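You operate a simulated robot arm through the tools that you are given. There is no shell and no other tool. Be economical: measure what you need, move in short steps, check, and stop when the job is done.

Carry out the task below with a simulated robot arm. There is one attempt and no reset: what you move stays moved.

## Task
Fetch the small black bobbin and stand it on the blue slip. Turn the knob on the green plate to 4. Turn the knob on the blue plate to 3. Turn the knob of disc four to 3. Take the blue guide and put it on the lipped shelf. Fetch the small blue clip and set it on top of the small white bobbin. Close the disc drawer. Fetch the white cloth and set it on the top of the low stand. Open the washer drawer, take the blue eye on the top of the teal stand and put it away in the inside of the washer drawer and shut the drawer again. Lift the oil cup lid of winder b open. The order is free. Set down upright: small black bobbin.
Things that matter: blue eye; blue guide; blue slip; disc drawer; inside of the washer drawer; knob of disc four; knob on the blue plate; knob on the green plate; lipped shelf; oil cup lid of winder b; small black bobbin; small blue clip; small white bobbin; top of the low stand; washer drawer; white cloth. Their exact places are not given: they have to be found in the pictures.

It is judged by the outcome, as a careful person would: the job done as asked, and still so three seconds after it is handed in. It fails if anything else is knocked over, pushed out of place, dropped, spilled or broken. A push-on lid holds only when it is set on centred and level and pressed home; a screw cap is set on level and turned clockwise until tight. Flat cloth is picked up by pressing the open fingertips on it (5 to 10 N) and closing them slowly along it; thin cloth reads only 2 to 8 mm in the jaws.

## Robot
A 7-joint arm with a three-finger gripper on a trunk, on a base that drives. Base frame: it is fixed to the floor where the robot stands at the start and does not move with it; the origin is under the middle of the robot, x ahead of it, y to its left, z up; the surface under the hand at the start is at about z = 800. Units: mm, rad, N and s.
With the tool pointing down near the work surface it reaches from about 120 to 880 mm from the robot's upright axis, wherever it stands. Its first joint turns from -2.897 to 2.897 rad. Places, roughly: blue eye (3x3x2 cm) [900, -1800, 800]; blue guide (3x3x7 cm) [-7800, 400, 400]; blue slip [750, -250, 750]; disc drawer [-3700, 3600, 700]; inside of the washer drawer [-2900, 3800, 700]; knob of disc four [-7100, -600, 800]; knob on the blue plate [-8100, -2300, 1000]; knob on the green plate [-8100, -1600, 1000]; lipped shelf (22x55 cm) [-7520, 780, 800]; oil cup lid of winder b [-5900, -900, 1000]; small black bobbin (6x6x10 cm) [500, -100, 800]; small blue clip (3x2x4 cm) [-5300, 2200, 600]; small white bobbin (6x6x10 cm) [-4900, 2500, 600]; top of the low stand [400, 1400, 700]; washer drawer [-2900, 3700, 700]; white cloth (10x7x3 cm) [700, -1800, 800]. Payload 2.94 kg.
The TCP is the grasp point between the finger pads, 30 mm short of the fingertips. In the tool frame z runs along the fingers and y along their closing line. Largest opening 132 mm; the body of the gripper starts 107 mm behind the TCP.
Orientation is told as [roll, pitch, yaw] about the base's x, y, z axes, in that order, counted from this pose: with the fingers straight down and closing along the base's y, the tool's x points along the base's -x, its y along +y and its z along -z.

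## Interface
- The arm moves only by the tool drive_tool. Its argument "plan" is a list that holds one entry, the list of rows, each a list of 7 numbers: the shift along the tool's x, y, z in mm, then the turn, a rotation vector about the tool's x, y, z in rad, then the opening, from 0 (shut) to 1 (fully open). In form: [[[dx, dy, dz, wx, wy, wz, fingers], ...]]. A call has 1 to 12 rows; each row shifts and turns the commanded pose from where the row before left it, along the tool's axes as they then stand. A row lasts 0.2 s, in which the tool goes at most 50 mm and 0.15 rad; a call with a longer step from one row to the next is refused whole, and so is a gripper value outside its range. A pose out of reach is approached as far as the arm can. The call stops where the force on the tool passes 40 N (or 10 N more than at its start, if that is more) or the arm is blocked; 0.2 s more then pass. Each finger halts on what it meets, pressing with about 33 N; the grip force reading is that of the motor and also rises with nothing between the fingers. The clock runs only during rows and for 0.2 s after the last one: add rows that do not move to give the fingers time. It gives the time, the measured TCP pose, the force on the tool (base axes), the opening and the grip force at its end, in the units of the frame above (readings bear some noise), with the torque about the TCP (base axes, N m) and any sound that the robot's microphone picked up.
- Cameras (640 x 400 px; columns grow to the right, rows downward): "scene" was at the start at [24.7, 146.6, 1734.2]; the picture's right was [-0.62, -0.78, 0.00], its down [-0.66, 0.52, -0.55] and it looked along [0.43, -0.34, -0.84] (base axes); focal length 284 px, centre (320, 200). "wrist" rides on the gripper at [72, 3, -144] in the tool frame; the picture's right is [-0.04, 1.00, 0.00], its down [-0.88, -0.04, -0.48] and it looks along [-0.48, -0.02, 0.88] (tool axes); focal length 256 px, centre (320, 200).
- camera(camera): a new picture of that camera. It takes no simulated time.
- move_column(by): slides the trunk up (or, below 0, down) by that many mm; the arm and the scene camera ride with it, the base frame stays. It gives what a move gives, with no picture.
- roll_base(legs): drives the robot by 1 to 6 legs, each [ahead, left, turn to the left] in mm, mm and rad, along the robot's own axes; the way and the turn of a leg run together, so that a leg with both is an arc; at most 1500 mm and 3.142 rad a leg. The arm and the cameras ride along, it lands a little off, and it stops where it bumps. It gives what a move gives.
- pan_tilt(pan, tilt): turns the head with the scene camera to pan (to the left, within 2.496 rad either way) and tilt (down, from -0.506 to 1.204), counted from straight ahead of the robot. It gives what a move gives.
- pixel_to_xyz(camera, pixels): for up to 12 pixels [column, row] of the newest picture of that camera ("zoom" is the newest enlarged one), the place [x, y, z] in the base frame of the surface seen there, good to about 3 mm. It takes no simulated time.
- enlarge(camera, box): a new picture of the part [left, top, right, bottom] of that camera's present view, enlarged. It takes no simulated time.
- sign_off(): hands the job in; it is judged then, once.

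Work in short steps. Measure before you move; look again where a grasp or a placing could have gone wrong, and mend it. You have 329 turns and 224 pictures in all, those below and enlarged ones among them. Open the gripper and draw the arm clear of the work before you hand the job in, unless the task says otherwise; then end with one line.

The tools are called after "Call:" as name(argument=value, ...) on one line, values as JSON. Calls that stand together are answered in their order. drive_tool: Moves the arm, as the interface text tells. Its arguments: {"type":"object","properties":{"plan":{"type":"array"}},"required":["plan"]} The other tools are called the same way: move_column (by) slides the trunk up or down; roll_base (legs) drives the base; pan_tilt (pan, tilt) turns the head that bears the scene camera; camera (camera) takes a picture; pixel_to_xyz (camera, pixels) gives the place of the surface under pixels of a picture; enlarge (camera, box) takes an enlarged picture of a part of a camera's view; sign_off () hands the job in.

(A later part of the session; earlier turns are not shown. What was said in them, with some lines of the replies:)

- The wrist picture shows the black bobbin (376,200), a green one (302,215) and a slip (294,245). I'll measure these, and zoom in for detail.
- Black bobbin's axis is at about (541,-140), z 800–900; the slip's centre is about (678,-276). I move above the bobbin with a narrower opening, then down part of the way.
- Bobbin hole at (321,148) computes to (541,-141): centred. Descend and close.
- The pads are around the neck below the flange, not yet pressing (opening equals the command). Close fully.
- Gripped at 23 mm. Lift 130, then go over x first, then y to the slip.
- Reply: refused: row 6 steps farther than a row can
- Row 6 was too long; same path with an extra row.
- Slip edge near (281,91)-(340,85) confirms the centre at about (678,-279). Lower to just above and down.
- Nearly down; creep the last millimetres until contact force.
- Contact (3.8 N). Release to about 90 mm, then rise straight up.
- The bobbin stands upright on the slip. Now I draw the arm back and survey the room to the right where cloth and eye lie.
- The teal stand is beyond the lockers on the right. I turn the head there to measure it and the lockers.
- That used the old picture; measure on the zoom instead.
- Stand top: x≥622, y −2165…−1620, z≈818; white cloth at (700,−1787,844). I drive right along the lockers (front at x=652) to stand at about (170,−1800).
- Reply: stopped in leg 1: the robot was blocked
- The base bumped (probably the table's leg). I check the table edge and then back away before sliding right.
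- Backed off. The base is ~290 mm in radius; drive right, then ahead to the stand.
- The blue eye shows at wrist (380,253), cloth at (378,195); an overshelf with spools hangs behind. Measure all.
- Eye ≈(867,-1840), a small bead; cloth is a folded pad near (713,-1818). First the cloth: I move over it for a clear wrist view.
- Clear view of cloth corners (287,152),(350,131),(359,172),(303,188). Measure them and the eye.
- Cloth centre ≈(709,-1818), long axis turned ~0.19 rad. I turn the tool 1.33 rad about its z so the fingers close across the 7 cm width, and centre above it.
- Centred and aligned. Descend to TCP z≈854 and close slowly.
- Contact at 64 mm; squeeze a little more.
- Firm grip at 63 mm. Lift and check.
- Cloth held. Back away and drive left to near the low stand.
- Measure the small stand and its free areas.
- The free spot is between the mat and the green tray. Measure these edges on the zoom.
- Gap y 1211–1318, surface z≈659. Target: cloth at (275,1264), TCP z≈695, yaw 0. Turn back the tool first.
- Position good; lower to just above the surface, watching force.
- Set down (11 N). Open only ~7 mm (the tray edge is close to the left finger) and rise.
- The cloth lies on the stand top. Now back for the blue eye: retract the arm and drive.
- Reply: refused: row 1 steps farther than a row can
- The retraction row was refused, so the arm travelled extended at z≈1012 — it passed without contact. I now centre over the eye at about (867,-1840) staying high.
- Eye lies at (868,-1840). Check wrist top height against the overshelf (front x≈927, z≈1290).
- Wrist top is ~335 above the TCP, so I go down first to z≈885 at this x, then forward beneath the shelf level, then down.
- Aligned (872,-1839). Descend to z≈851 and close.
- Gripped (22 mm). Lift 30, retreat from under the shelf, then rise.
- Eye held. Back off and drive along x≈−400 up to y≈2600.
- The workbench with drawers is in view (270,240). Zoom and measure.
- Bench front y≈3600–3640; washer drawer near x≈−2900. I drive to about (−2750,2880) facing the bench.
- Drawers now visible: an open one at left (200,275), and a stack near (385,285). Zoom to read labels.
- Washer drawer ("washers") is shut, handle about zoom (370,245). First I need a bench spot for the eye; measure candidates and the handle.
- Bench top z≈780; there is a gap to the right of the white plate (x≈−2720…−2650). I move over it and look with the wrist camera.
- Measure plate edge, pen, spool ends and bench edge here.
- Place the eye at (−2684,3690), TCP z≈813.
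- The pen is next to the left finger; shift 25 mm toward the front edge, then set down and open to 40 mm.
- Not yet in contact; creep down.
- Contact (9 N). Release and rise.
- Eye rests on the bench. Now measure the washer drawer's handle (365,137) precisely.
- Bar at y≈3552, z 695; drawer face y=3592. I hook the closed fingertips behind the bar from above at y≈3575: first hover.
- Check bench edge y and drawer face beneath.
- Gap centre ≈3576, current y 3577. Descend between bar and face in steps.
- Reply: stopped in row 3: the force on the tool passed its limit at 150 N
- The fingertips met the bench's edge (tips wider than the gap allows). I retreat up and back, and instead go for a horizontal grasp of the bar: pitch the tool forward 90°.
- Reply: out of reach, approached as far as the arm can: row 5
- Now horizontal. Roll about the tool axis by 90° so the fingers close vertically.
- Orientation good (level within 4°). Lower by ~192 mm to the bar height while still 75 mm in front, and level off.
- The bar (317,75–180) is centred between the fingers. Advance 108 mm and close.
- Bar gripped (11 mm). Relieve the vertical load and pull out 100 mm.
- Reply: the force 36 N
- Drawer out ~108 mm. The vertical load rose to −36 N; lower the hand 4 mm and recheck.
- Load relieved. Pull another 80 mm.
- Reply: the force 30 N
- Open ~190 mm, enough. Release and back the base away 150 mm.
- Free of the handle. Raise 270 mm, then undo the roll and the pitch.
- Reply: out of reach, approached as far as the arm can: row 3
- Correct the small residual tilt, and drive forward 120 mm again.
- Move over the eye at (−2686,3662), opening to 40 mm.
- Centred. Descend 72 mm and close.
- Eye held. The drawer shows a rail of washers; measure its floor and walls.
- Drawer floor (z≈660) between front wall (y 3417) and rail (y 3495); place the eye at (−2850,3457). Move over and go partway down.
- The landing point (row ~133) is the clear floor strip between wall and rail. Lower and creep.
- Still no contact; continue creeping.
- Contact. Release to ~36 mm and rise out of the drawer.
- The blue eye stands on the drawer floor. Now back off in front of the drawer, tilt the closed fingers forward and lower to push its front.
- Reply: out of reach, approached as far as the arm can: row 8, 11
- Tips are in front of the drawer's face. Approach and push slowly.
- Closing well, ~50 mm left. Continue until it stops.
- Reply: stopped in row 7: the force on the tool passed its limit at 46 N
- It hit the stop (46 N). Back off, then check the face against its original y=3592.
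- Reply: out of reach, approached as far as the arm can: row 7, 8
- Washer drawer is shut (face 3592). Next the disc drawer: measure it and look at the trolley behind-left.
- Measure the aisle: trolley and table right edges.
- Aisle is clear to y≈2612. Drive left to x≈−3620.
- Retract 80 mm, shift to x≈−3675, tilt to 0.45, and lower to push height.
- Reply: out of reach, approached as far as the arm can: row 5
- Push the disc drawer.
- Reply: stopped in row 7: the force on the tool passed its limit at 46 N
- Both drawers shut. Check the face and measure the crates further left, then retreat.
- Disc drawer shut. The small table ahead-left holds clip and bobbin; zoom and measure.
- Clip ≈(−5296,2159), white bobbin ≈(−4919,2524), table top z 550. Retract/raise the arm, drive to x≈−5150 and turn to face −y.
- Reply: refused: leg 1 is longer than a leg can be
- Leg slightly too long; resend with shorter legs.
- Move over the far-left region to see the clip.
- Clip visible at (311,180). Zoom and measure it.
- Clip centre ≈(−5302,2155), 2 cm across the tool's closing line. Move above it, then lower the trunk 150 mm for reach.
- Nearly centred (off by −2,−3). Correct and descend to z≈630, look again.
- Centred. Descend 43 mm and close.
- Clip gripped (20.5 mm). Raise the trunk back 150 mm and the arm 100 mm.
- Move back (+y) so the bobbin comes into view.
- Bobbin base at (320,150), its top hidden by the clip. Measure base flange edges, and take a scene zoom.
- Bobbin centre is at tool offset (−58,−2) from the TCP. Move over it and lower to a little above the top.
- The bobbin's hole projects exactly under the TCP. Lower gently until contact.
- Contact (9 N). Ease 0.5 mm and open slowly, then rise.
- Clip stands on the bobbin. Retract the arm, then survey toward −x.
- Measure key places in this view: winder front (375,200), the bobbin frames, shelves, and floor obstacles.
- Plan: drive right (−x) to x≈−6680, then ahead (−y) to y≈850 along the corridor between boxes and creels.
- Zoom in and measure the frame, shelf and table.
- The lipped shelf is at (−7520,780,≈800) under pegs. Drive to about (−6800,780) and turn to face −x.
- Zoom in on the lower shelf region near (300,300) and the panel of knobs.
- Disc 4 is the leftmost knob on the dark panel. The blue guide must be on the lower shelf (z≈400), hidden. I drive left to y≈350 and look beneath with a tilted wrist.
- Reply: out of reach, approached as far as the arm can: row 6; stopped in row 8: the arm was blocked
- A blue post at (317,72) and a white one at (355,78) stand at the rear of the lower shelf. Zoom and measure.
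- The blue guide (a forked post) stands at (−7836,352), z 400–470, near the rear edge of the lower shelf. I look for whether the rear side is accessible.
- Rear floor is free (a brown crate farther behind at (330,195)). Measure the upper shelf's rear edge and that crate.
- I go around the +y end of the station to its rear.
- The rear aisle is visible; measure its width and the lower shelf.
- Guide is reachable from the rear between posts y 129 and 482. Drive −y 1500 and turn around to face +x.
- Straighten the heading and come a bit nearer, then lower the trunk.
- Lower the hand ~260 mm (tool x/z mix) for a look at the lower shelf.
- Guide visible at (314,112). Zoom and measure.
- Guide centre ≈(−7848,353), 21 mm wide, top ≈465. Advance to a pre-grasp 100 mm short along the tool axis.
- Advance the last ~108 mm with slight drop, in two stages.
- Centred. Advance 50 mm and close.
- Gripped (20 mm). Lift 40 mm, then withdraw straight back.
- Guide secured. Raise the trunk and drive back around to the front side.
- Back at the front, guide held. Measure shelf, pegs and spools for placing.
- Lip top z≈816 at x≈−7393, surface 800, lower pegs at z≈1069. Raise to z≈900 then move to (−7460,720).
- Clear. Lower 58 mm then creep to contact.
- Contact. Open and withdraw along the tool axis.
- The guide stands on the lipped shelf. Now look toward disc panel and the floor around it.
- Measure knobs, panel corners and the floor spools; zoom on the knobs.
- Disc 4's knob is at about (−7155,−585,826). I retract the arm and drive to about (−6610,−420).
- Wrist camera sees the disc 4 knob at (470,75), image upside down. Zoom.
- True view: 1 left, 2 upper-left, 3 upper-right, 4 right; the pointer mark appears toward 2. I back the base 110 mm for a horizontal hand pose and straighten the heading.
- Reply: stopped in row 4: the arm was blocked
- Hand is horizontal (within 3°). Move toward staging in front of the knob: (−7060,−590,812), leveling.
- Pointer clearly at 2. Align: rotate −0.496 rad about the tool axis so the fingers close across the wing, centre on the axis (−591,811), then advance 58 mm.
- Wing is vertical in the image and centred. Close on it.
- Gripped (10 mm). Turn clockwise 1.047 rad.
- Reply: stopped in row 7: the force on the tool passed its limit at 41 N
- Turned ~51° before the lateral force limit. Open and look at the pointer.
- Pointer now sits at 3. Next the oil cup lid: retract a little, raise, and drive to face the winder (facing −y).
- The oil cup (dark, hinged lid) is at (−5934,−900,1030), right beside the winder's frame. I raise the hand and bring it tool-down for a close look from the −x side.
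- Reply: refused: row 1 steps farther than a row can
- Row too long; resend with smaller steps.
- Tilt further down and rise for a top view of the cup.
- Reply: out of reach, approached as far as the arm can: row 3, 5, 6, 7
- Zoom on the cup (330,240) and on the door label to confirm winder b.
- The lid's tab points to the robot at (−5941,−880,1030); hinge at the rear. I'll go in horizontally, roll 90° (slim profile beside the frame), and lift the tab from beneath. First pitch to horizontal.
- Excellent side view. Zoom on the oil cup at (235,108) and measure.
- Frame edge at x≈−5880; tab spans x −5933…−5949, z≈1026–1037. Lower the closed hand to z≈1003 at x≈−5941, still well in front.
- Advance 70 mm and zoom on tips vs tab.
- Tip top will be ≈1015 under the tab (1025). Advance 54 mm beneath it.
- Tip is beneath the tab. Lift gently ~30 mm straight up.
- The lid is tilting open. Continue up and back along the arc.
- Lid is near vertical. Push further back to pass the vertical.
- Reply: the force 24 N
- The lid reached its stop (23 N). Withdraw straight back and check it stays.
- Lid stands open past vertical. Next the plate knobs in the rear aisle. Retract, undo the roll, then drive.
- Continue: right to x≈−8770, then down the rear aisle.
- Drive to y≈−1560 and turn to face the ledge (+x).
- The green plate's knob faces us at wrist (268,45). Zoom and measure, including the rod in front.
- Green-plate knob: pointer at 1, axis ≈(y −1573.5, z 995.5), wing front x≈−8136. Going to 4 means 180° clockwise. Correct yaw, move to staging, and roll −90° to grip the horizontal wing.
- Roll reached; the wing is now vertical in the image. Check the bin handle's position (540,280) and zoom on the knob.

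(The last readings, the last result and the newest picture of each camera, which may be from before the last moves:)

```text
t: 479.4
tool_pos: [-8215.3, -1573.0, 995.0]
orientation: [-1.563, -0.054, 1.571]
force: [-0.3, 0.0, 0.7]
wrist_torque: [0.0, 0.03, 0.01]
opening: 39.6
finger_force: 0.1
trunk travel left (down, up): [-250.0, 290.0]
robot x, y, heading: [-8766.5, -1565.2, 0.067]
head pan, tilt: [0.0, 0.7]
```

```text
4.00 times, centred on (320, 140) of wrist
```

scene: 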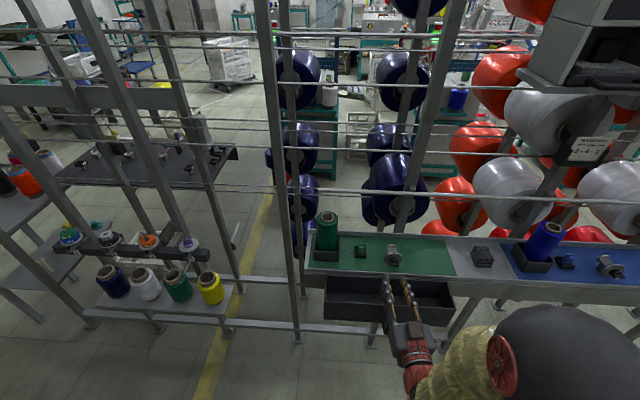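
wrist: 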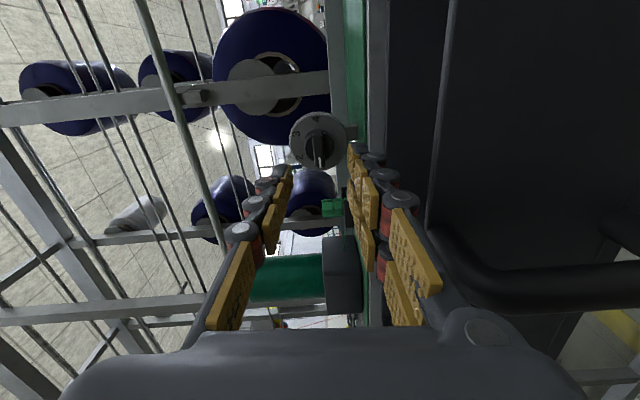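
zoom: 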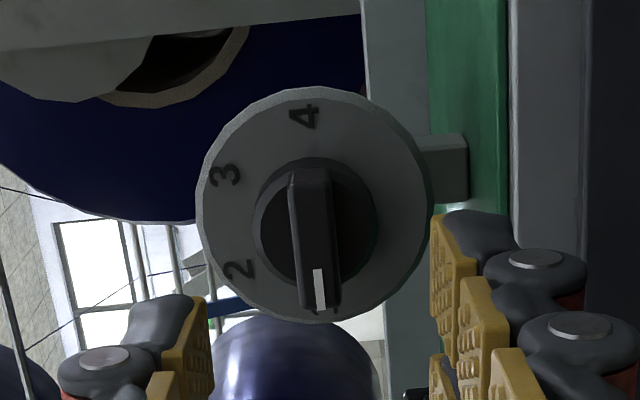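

The bin's handle (top z≈940, y≈−1556) would meet the hand if rolled −90°. Instead I roll to −45° and let the closing fingers swing the wing into line. Rotate +0.785, centre on the axis and advance.

Call:
drive_tool(plan=[[[0, 0, 0, 0, 0, 0.131, 0.32], [0, 0, 0, 0, 0, 0.131, 0.32], [0, 0, 0, 0, 0, 0.131, 0.32], [0, 0, 0, 0, 0, 0.131, 0.32], [0, 0, 0, 0, 0, 0.131, 0.32], [0, 0, 0, 0, 0, 0.13, 0.32], [0, 0, 20, 0, 0, 0, 0.32], [0, 0, 20, 0, 0, 0, 0.32], [0, 0, 15, 0, 0, 0, 0.32], [0, 0, 8, 0, 0, 0, 0.32], [0, 0, 0, 0, 0, 0, 0.32]]])

Call:
enlarge(camera="wrist", box=[220, 80, 420, 220])

```text
t: 481.8
tool_pos: [-8153.9, -1572.6, 993.7]
orientation: [-1.56, -0.841, 1.563]
force: [-0.7, 0.1, -0.5]
wrist_torque: [-0.02, 0.01, 0.01]
opening: 42.2
finger_force: 0.0
trunk travel left (down, up): [-250.0, 290.0]
robot x, y, heading: [-8761.9, -1565.5, 0.075]
head pan, tilt: [0.0, 0.7]
```

```text
2.86 times, centred on (320, 150) of wrist
```

zoom: 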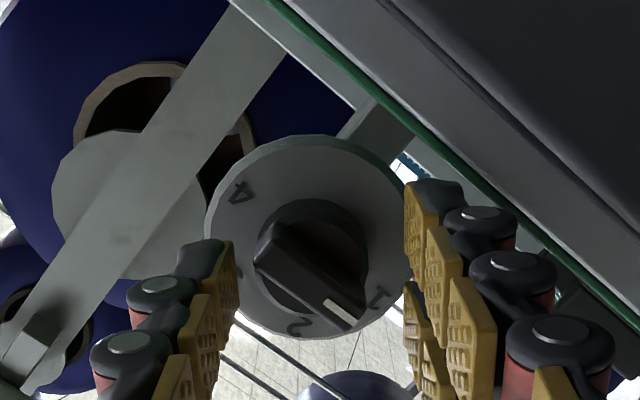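

Pads straddle the 45°-seen wing. Close slowly so it swings into line.

Call:
drive_tool(plan=[[[0, 0, 2, 0, 0, 0, 0.26], [0, 0, 0, 0, 0, 0, 0.22], [0, 0, 0, 0, 0, 0, 0.16], [0, 0, 0, 0, 0, 0, 0.1], [0, 0, 0, 0, 0, 0, 0.04], [0, 0, 0, 0, 0, 0, 0], [0, 0, 0, 0, 0, 0, 0]]])

Call:
enlarge(camera="wrist", box=[220, 80, 420, 220])

```text
t: 483.4
tool_pos: [-8151.9, -1574.9, 994.8]
orientation: [-1.561, -0.842, 1.561]
force: [-3.0, -11.5, 8.9]
wrist_torque: [-0.01, -0.47, -0.71]
opening: 28.0
finger_force: 45.0
trunk travel left (down, up): [-250.0, 290.0]
robot x, y, heading: [-8766.7, -1563.1, 0.065]
head pan, tilt: [0.0, 0.7]
```

```text
2.86 times, centred on (320, 150) of wrist
```

zoom: 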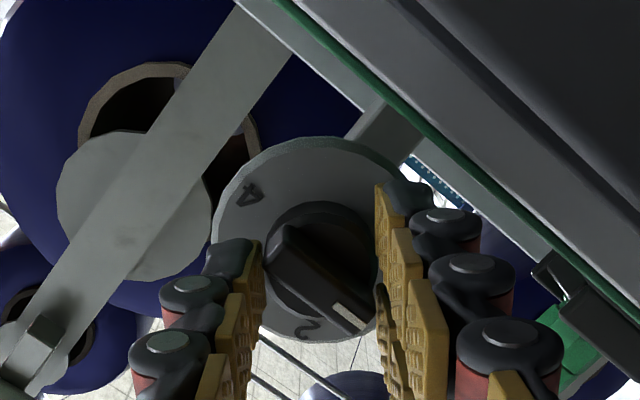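

The wing is clamped diagonally without slipping. Turn clockwise while holding it like this.

Call:
drive_tool(plan=[[[0, 0, 0, 0, 0, 0.13, 0], [0, 0, 0, 0, 0, 0.13, 0], [0, 0, 0, 0, 0, 0.13, 0], [0, 0, 0, 0, 0, 0.13, 0], [0, 0, 0, 0, 0, 0.13, 0], [0, 0, 0, 0, 0, 0, 0]]])

Call:
enlarge(camera="wrist", box=[220, 80, 420, 220])

```text
t: 484.8
tool_pos: [-8153.6, -1573.4, 995.6]
orientation: [-1.481, -1.493, 1.479]
force: [-9.9, -18.6, 12.0]
wrist_torque: [-0.02, -0.23, -1.0]
opening: 27.9
finger_force: 44.7
trunk travel left (down, up): [-250.0, 290.0]
robot x, y, heading: [-8763.2, -1567.7, 0.066]
head pan, tilt: [0.0, 0.7]
```

```text
2.86 times, centred on (320, 150) of wrist
```

zoom: 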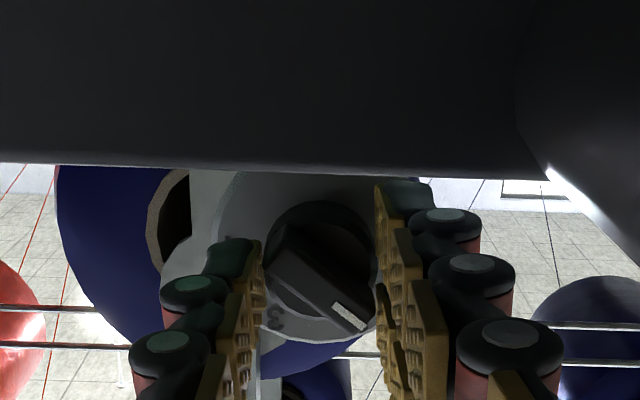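

The knob turned along (~37°). Continue clockwise ~1.1 rad more.

Call:
drive_tool(plan=[[[0, 0, 0, 0, 0, 0.13, 0], [0, 0, 0, 0, 0, 0.13, 0], [0, 0, 0, 0, 0, 0.13, 0], [0, 0, 0, 0, 0, 0.13, 0], [0, 0, 0, 0, 0, 0.13, 0], [0, 0, 0, 0, 0, 0.13, 0], [0, 0, 0, 0, 0, 0.13, 0], [0, 0, 0, 0, 0, 0.13, 0], [0, 0, 0, 0, 0, 0, 0]]])

Call:
enlarge(camera="wrist", box=[220, 80, 420, 220])

```text
t: 486.8
tool_pos: [-8153.3, -1571.8, 995.1]
orientation: [1.558, -0.608, -1.562]
force: [-17.0, 0.0, -1.7]
wrist_torque: [-0.02, 0.39, -0.03]
opening: 24.8
finger_force: 45.1
trunk travel left (down, up): [-250.0, 290.0]
robot x, y, heading: [-8764.7, -1566.1, 0.072]
head pan, tilt: [0.0, 0.7]
```

```text
2.86 times, centred on (320, 150) of wrist
```

zoom: 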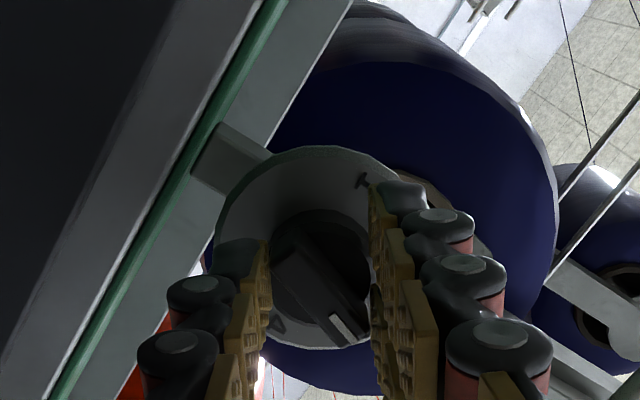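

Knob ≈ near 3 now. Release, roll back ~0.5 rad to align with the wing, and look.

Call:
drive_tool(plan=[[[0, 0, 0, 0, 0, 0, 0.25], [0, 0, 0, 0, 0, 0, 0.32], [0, 0, 0, 0, 0, 0, 0.32], [0, 0, 0, 0, 0, -0.13, 0.32], [0, 0, 0, 0, 0, -0.13, 0.32], [0, 0, 0, 0, 0, -0.13, 0.32], [0, 0, 0, 0, 0, -0.13, 0.32], [0, 0, 0, 0, 0, 0, 0.32]]])

Call:
enlarge(camera="wrist", box=[220, 80, 420, 220])

```text
t: 488.6
tool_pos: [-8152.0, -1572.0, 993.8]
orientation: [1.549, -1.132, -1.55]
force: [-0.1, 0.9, 0.2]
wrist_torque: [0.02, -0.04, 0.0]
opening: 42.3
finger_force: 0.1
trunk travel left (down, up): [-250.0, 290.0]
robot x, y, heading: [-8764.8, -1565.5, 0.066]
head pan, tilt: [0.0, 0.7]
```

```text
2.86 times, centred on (320, 150) of wrist
```

zoom: 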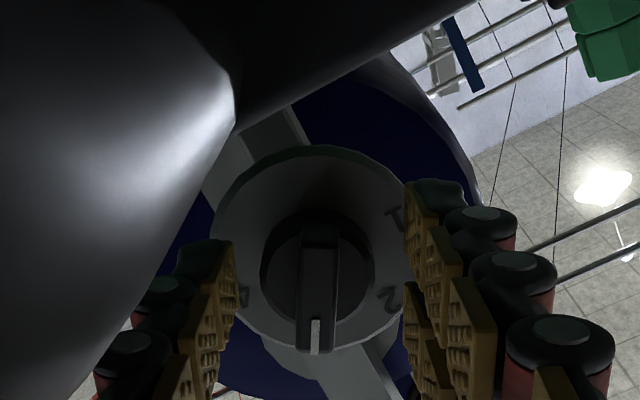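

Wing aligned. Close and turn 0.95 rad further.

Call:
drive_tool(plan=[[[0, 0, 0, 0, 0, 0, 0.2], [0, 0, 0, 0, 0, 0, 0.1], [0, 0, 0, 0, 0, 0, 0], [0, 0, 0, 0, 0, 0, 0], [0, 0, 0, 0, 0, 0.135, 0], [0, 0, 0, 0, 0, 0.135, 0], [0, 0, 0, 0, 0, 0.135, 0], [0, 0, 0, 0, 0, 0.135, 0], [0, 0, 0, 0, 0, 0.135, 0], [0, 0, 0, 0, 0, 0.135, 0], [0, 0, 0, 0, 0, 0.135, 0], [0, 0, 0, 0, 0, 0, 0]]])

Call:
camera(camera="wrist")

```text
t: 491.2
tool_pos: [-8151.6, -1571.3, 994.6]
orientation: [1.564, -0.183, -1.567]
force: [-12.4, 15.1, -0.8]
wrist_torque: [0.04, 0.2, 1.31]
opening: 9.9
finger_force: 36.9
trunk travel left (down, up): [-250.0, 290.0]
robot x, y, heading: [-8762.7, -1566.7, 0.069]
head pan, tilt: [0.0, 0.7]
```

```text
63 pictures are left
```

wrist: 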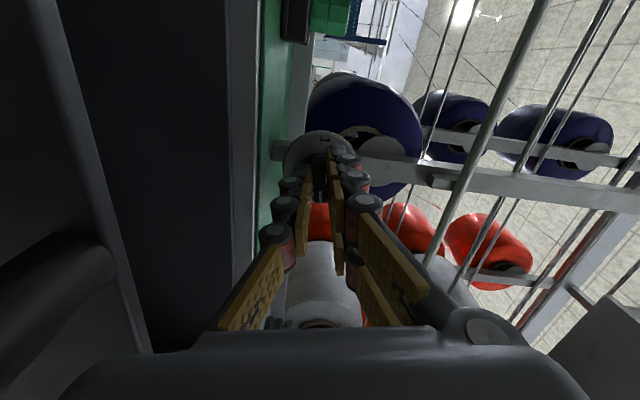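

Nearly there; turn the last ~0.18 rad with a slight −y shift to keep clear of the bin handle.

Call:
drive_tool(plan=[[[-1.5, 0, 0, 0, 0, 0.07, 0], [-1, 0, 0, 0, 0, 0.07, 0], [0, 0, 0, 0, 0, 0.05, 0], [0, 0, 0, 0, 0, 0, 0]]])

Call:
drive_tool(plan=[[[0, 0, 0, 0, 0, 0, 0.15], [0, 0, 0, 0, 0, 0, 0.3], [0, 0, 0, 0, 0, 0, 0.3], [0, 0, -30, 0, 0, 0, 0.3], [0, 0, -35, 0, 0, 0, 0.3], [0, 0, 0, 0, 0, 0, 0.3]]])

Call:
enlarge(camera="wrist", box=[260, 90, 380, 190])

```text
t: 492.2
tool_pos: [-8151.5, -1572.9, 995.3]
orientation: [1.562, 0.001, -1.567]
force: [-12.7, 32.5, -3.2]
wrist_torque: [-0.09, -0.02, 0.8]
opening: 9.8
finger_force: 37.3
trunk travel left (down, up): [-250.0, 290.0]
robot x, y, heading: [-8767.5, -1564.4, 0.07]
head pan, tilt: [0.0, 0.7]
```

```text
t: 493.6
tool_pos: [-8216.7, -1576.6, 996.6]
orientation: [1.563, 0.004, -1.57]
force: [-0.2, -0.5, 0.0]
wrist_torque: [-0.01, -0.01, 0.02]
opening: 39.8
finger_force: 0.0
trunk travel left (down, up): [-250.0, 290.0]
robot x, y, heading: [-8766.3, -1566.3, 0.063]
head pan, tilt: [0.0, 0.7]
```

```text
4.00 times, centred on (320, 140) of wrist
```

zoom: 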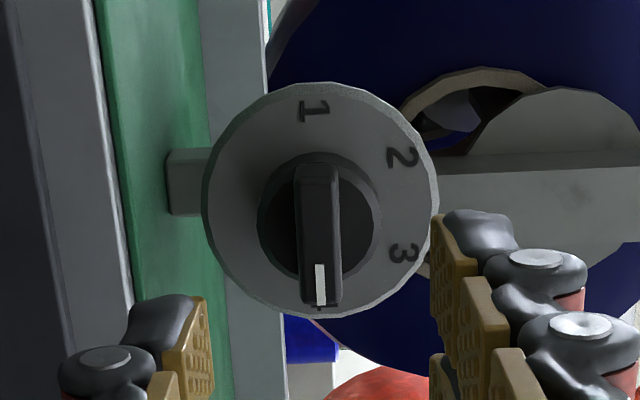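

Green-plate pointer is at 4 (opposite 1). Now roll back to neutral and drive −y ~690 mm to the blue plate.

Call:
drive_tool(plan=[[[0, 0, -40, 0, 0, -0.143, 0.3], [0, 0, -20, 0, 0, -0.143, 0.3], [0, 0, 0, 0, 0, -0.143, 0.3], [0, 0, 0, 0, 0, -0.143, 0.3], [0, 0, 0, 0, 0, -0.143, 0.3], [0, 0, 0, 0, 0, -0.143, 0.3], [0, 0, 0, 0, 0, -0.143, 0.3], [0, 0, 0, 0, 0, -0.143, 0.3], [0, 0, 0, 0, 0, -0.143, 0.3], [0, 0, 0, 0, 0, -0.143, 0.3], [0, 0, 0, 0, 0, -0.14, 0.3]]])

Call:
roll_base(legs=[[0, 0, -0.065], [0, -690, 0]])

Call:
camera(camera="wrist")

```text
t: 496.0
tool_pos: [-8275.7, -1575.6, 995.8]
orientation: [0.31, -1.563, -0.309]
force: [-0.1, 0.2, 0.8]
wrist_torque: [-0.01, 0.03, 0.0]
opening: 39.7
finger_force: 0.1
trunk travel left (down, up): [-250.0, 290.0]
robot x, y, heading: [-8765.0, -1564.9, 0.069]
head pan, tilt: [0.0, 0.7]
```

```text
t: 500.3
tool_pos: [-8271.0, -2307.1, 996.6]
orientation: [0.559, -1.561, -0.611]
force: [0.1, -0.5, 0.0]
wrist_torque: [0.05, 0.01, 0.03]
opening: 39.6
finger_force: 0.0
trunk travel left (down, up): [-250.0, 290.0]
robot x, y, heading: [-8756.3, -2267.1, 0.011]
head pan, tilt: [0.0, 0.7]
```

```text
61 pictures are left
```

wrist: 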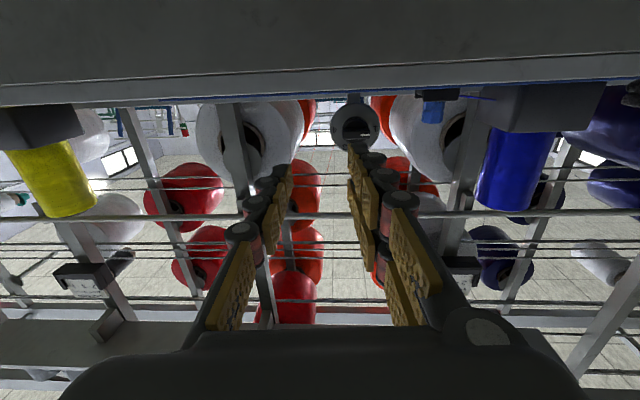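

Call:
enlarge(camera="wrist", box=[300, 80, 420, 180])

Call:
pixel_to_xyz(camera="wrist", pixels=[[352, 128], [345, 128], [338, 120], [375, 122], [355, 108], [345, 148], [300, 100], [430, 105]])

```text
4.00 times, centred on (360, 130) of wrist
```

zoom: 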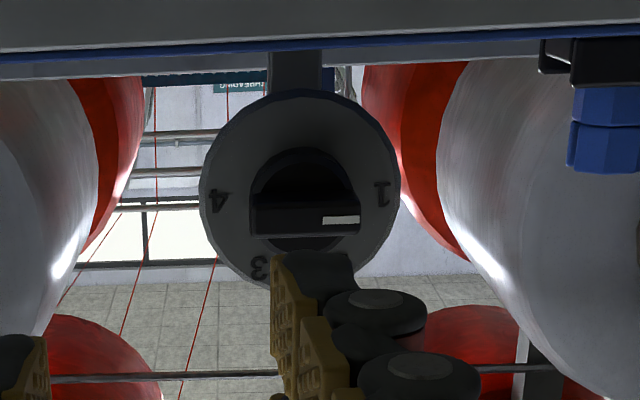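

```text
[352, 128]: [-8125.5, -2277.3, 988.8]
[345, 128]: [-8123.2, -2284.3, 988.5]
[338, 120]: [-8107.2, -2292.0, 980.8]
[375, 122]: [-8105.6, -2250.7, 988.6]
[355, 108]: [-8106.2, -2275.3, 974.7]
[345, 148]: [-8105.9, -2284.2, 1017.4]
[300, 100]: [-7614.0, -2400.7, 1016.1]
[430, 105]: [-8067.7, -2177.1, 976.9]
```

Blue-plate knob: pointer at 1, axis ≈(y −2273, z 995.5); no bin here. Align yaw, stage, roll −90°.

Call:
drive_tool(plan=[[[0, 0, 0, -0.0525, 0, 0, 0.3], [0.5, 17, 27, 0, 0, 0, 0.3], [0.5, 17, 27, 0, 0, 0, 0.3], [0, 0, 0, 0, 0, -0.143, 0.3], [0, 0, 0, 0, 0, -0.143, 0.3], [0, 0, 0, 0, 0, -0.143, 0.3], [0, 0, 0, 0, 0, -0.143, 0.3], [0, 0, 0, 0, 0, -0.143, 0.3], [0, 0, 0, 0, 0, -0.143, 0.3], [0, 0, 0, 0, 0, -0.143, 0.3]]])

Call:
drive_tool(plan=[[[0, 0, 0, 0, 0, -0.143, 0.3], [0, 0, 0, 0, 0, -0.143, 0.3], [0, 0, 0, 0, 0, -0.143, 0.3], [0, 0, 0, 0, 0, -0.14, 0.3], [0, 0, 0, 0, 0, 0, 0.3]]])

Call:
camera(camera="wrist")

```text
t: 502.5
tool_pos: [-8216.5, -2272.4, 994.6]
orientation: [-1.56, -0.574, 1.564]
force: [1.0, -0.4, 0.1]
wrist_torque: [0.0, 0.01, 0.02]
opening: 39.5
finger_force: 0.1
trunk travel left (down, up): [-250.0, 290.0]
robot x, y, heading: [-8758.7, -2268.8, 0.011]
head pan, tilt: [0.0, 0.7]
```

```text
t: 503.7
tool_pos: [-8216.9, -2272.9, 993.4]
orientation: [-1.563, -0.005, 1.569]
force: [-0.1, 0.1, -0.5]
wrist_torque: [-0.06, 0.03, 0.03]
opening: 39.6
finger_force: 0.1
trunk travel left (down, up): [-250.0, 290.0]
robot x, y, heading: [-8758.5, -2271.4, 0.016]
head pan, tilt: [0.0, 0.7]
```

```text
59 pictures are left
```

wrist: 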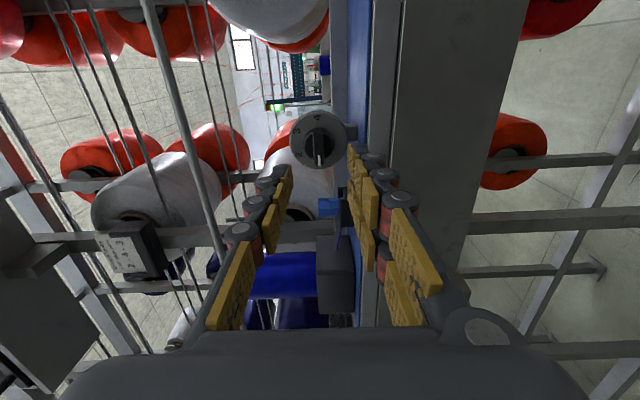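

Centred and aligned. Advance 63 mm and close on the wing.

Call:
drive_tool(plan=[[[0, -1, 20, 0, 0, 0, 0.3], [0, 0, 20, 0, 0, 0, 0.3], [0, 0, 15, 0, 0, 0, 0.3], [0, 0, 9, 0, 0, 0, 0.3], [0, 0, 0, 0, 0, 0, 0.2], [0, 0, 0, 0, 0, 0, 0.1], [0, 0, 0, 0, 0, 0, 0], [0, 0, 0, 0, 0, 0, 0], [0, 0, 0, 0, 0, 0, 0]]])

Call:
enlarge(camera="wrist", box=[220, 80, 420, 220])

```text
t: 505.7
tool_pos: [-8152.5, -2274.5, 995.3]
orientation: [-1.561, -0.007, 1.569]
force: [1.0, -1.2, 0.0]
wrist_torque: [0.0, -0.03, -0.12]
opening: 9.7
finger_force: 37.0
trunk travel left (down, up): [-250.0, 290.0]
robot x, y, heading: [-8760.1, -2267.7, 0.013]
head pan, tilt: [0.0, 0.7]
```

```text
2.86 times, centred on (320, 150) of wrist
```

zoom: 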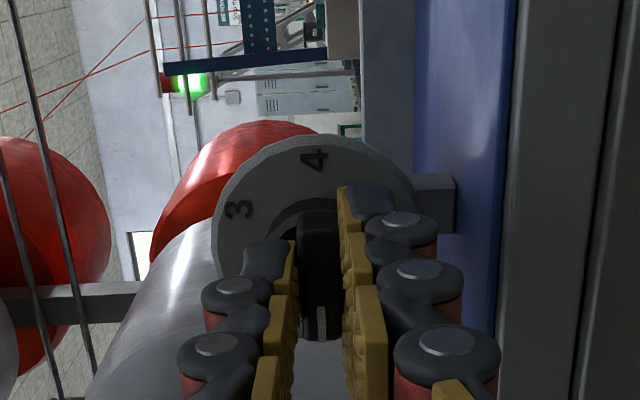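

Gripped (9.7 mm). Turn clockwise 120° (2.094 rad) in two calls.

Call:
drive_tool(plan=[[[0, 0, 0, 0, 0, 0.131, 0], [0, 0, 0, 0, 0, 0.131, 0], [0, 0, 0, 0, 0, 0.131, 0], [0, 0, 0, 0, 0, 0.131, 0], [0, 0, 0, 0, 0, 0.131, 0], [0, 0, 0, 0, 0, 0.131, 0], [0, 0, 0, 0, 0, 0.131, 0], [0, 0, 0, 0, 0, 0.131, 0], [0, 0, 0, 0, 0, 0, 0]]])

Call:
drive_tool(plan=[[[0, 0, 0, 0, 0, 0.131, 0], [0, 0, 0, 0, 0, 0.131, 0], [0, 0, 0, 0, 0, 0.131, 0], [0, 0, 0, 0, 0, 0.131, 0], [0, 0, 0, 0, 0, 0.131, 0], [0, 0, 0, 0, 0, 0.131, 0], [0, 0, 0, 0, 0, 0.131, 0], [0, 0, 0, 0, 0, 0.13, 0], [0, 0, 0, 0, 0, 0, 0]]])

Call:
enlarge(camera="wrist", box=[220, 80, 420, 220])

```text
t: 507.7
tool_pos: [-8152.2, -2272.9, 995.8]
orientation: [-1.551, -1.057, 1.552]
force: [-2.0, -10.0, -0.2]
wrist_torque: [0.02, -0.32, -0.14]
opening: 9.5
finger_force: 36.9
trunk travel left (down, up): [-250.0, 290.0]
robot x, y, heading: [-8758.2, -2267.4, 0.012]
head pan, tilt: [0.0, 0.7]
```

```text
t: 509.7
tool_pos: [-8153.0, -2274.3, 995.1]
orientation: [1.556, -1.034, -1.558]
force: [9.3, -19.3, -2.0]
wrist_torque: [-0.02, 0.29, -0.28]
opening: 9.9
finger_force: 37.0
trunk travel left (down, up): [-250.0, 290.0]
robot x, y, heading: [-8758.5, -2267.8, 0.019]
head pan, tilt: [0.0, 0.7]
```

```text
2.86 times, centred on (320, 150) of wrist
```

zoom: 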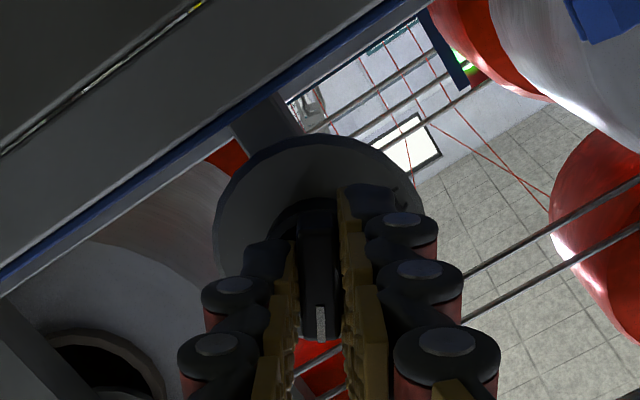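

Turned 120°. Release, back off, and check.

Call:
drive_tool(plan=[[[0, 0, 0, 0, 0, 0, 0.15], [0, 0, 0, 0, 0, 0, 0.3], [0, 0, 0, 0, 0, 0, 0.3], [0, 0, -30, 0, 0, 0, 0.3], [0, 0, -35, 0, 0, 0, 0.3], [0, 0, 0, 0, 0, 0, 0.3]]])

Call:
enlarge(camera="wrist", box=[260, 90, 380, 190])

```text
t: 511.1
tool_pos: [-8219.6, -2270.4, 996.3]
orientation: [1.556, -1.037, -1.559]
force: [-0.3, 1.0, -0.1]
wrist_torque: [0.0, 0.02, -0.01]
opening: 39.6
finger_force: 0.1
trunk travel left (down, up): [-250.0, 290.0]
robot x, y, heading: [-8761.9, -2271.6, 0.014]
head pan, tilt: [0.0, 0.7]
```

```text
4.00 times, centred on (320, 140) of wrist
```

zoom: 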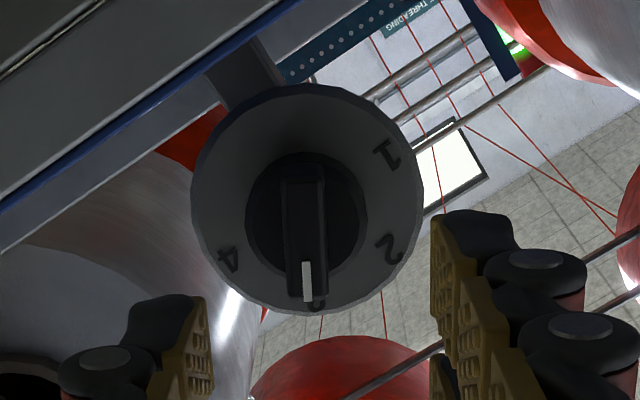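

Pointer is at 3 (midway between 2 and 4). All items are done; draw the arm back clear.

Call:
drive_tool(plan=[[[0, 0, -30, 0, 0, 0, 0.5], [0, 0, -30, 0, 0, 0, 0.5], [0, 0, 0, 0, 0, 0, 0.5]]])

Call:
camera(camera="scene")

```text
t: 511.9
tool_pos: [-8279.3, -2271.3, 996.5]
orientation: [1.554, -1.038, -1.558]
force: [0.2, -0.6, -1.1]
wrist_torque: [-0.01, -0.02, -0.01]
opening: 65.8
finger_force: 0.1
trunk travel left (down, up): [-250.0, 290.0]
robot x, y, heading: [-8759.0, -2268.3, 0.011]
head pan, tilt: [0.0, 0.7]
```

```text
55 pictures are left
```

scene: 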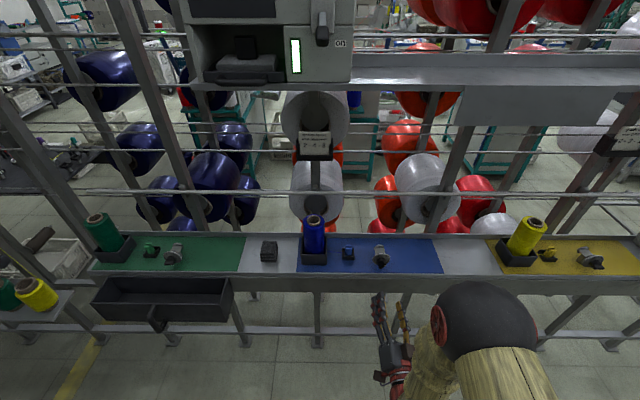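

The ledge is undisturbed and the arm is clear with the gripper open. Hand in.

Call:
sign_off()

```text
The job is handed in.
```

All the tasks in the list were carried out and the job is handed in. Each result was checked in the pictures as it was done, except that the blue eye cannot be seen now the washer drawer is shut.
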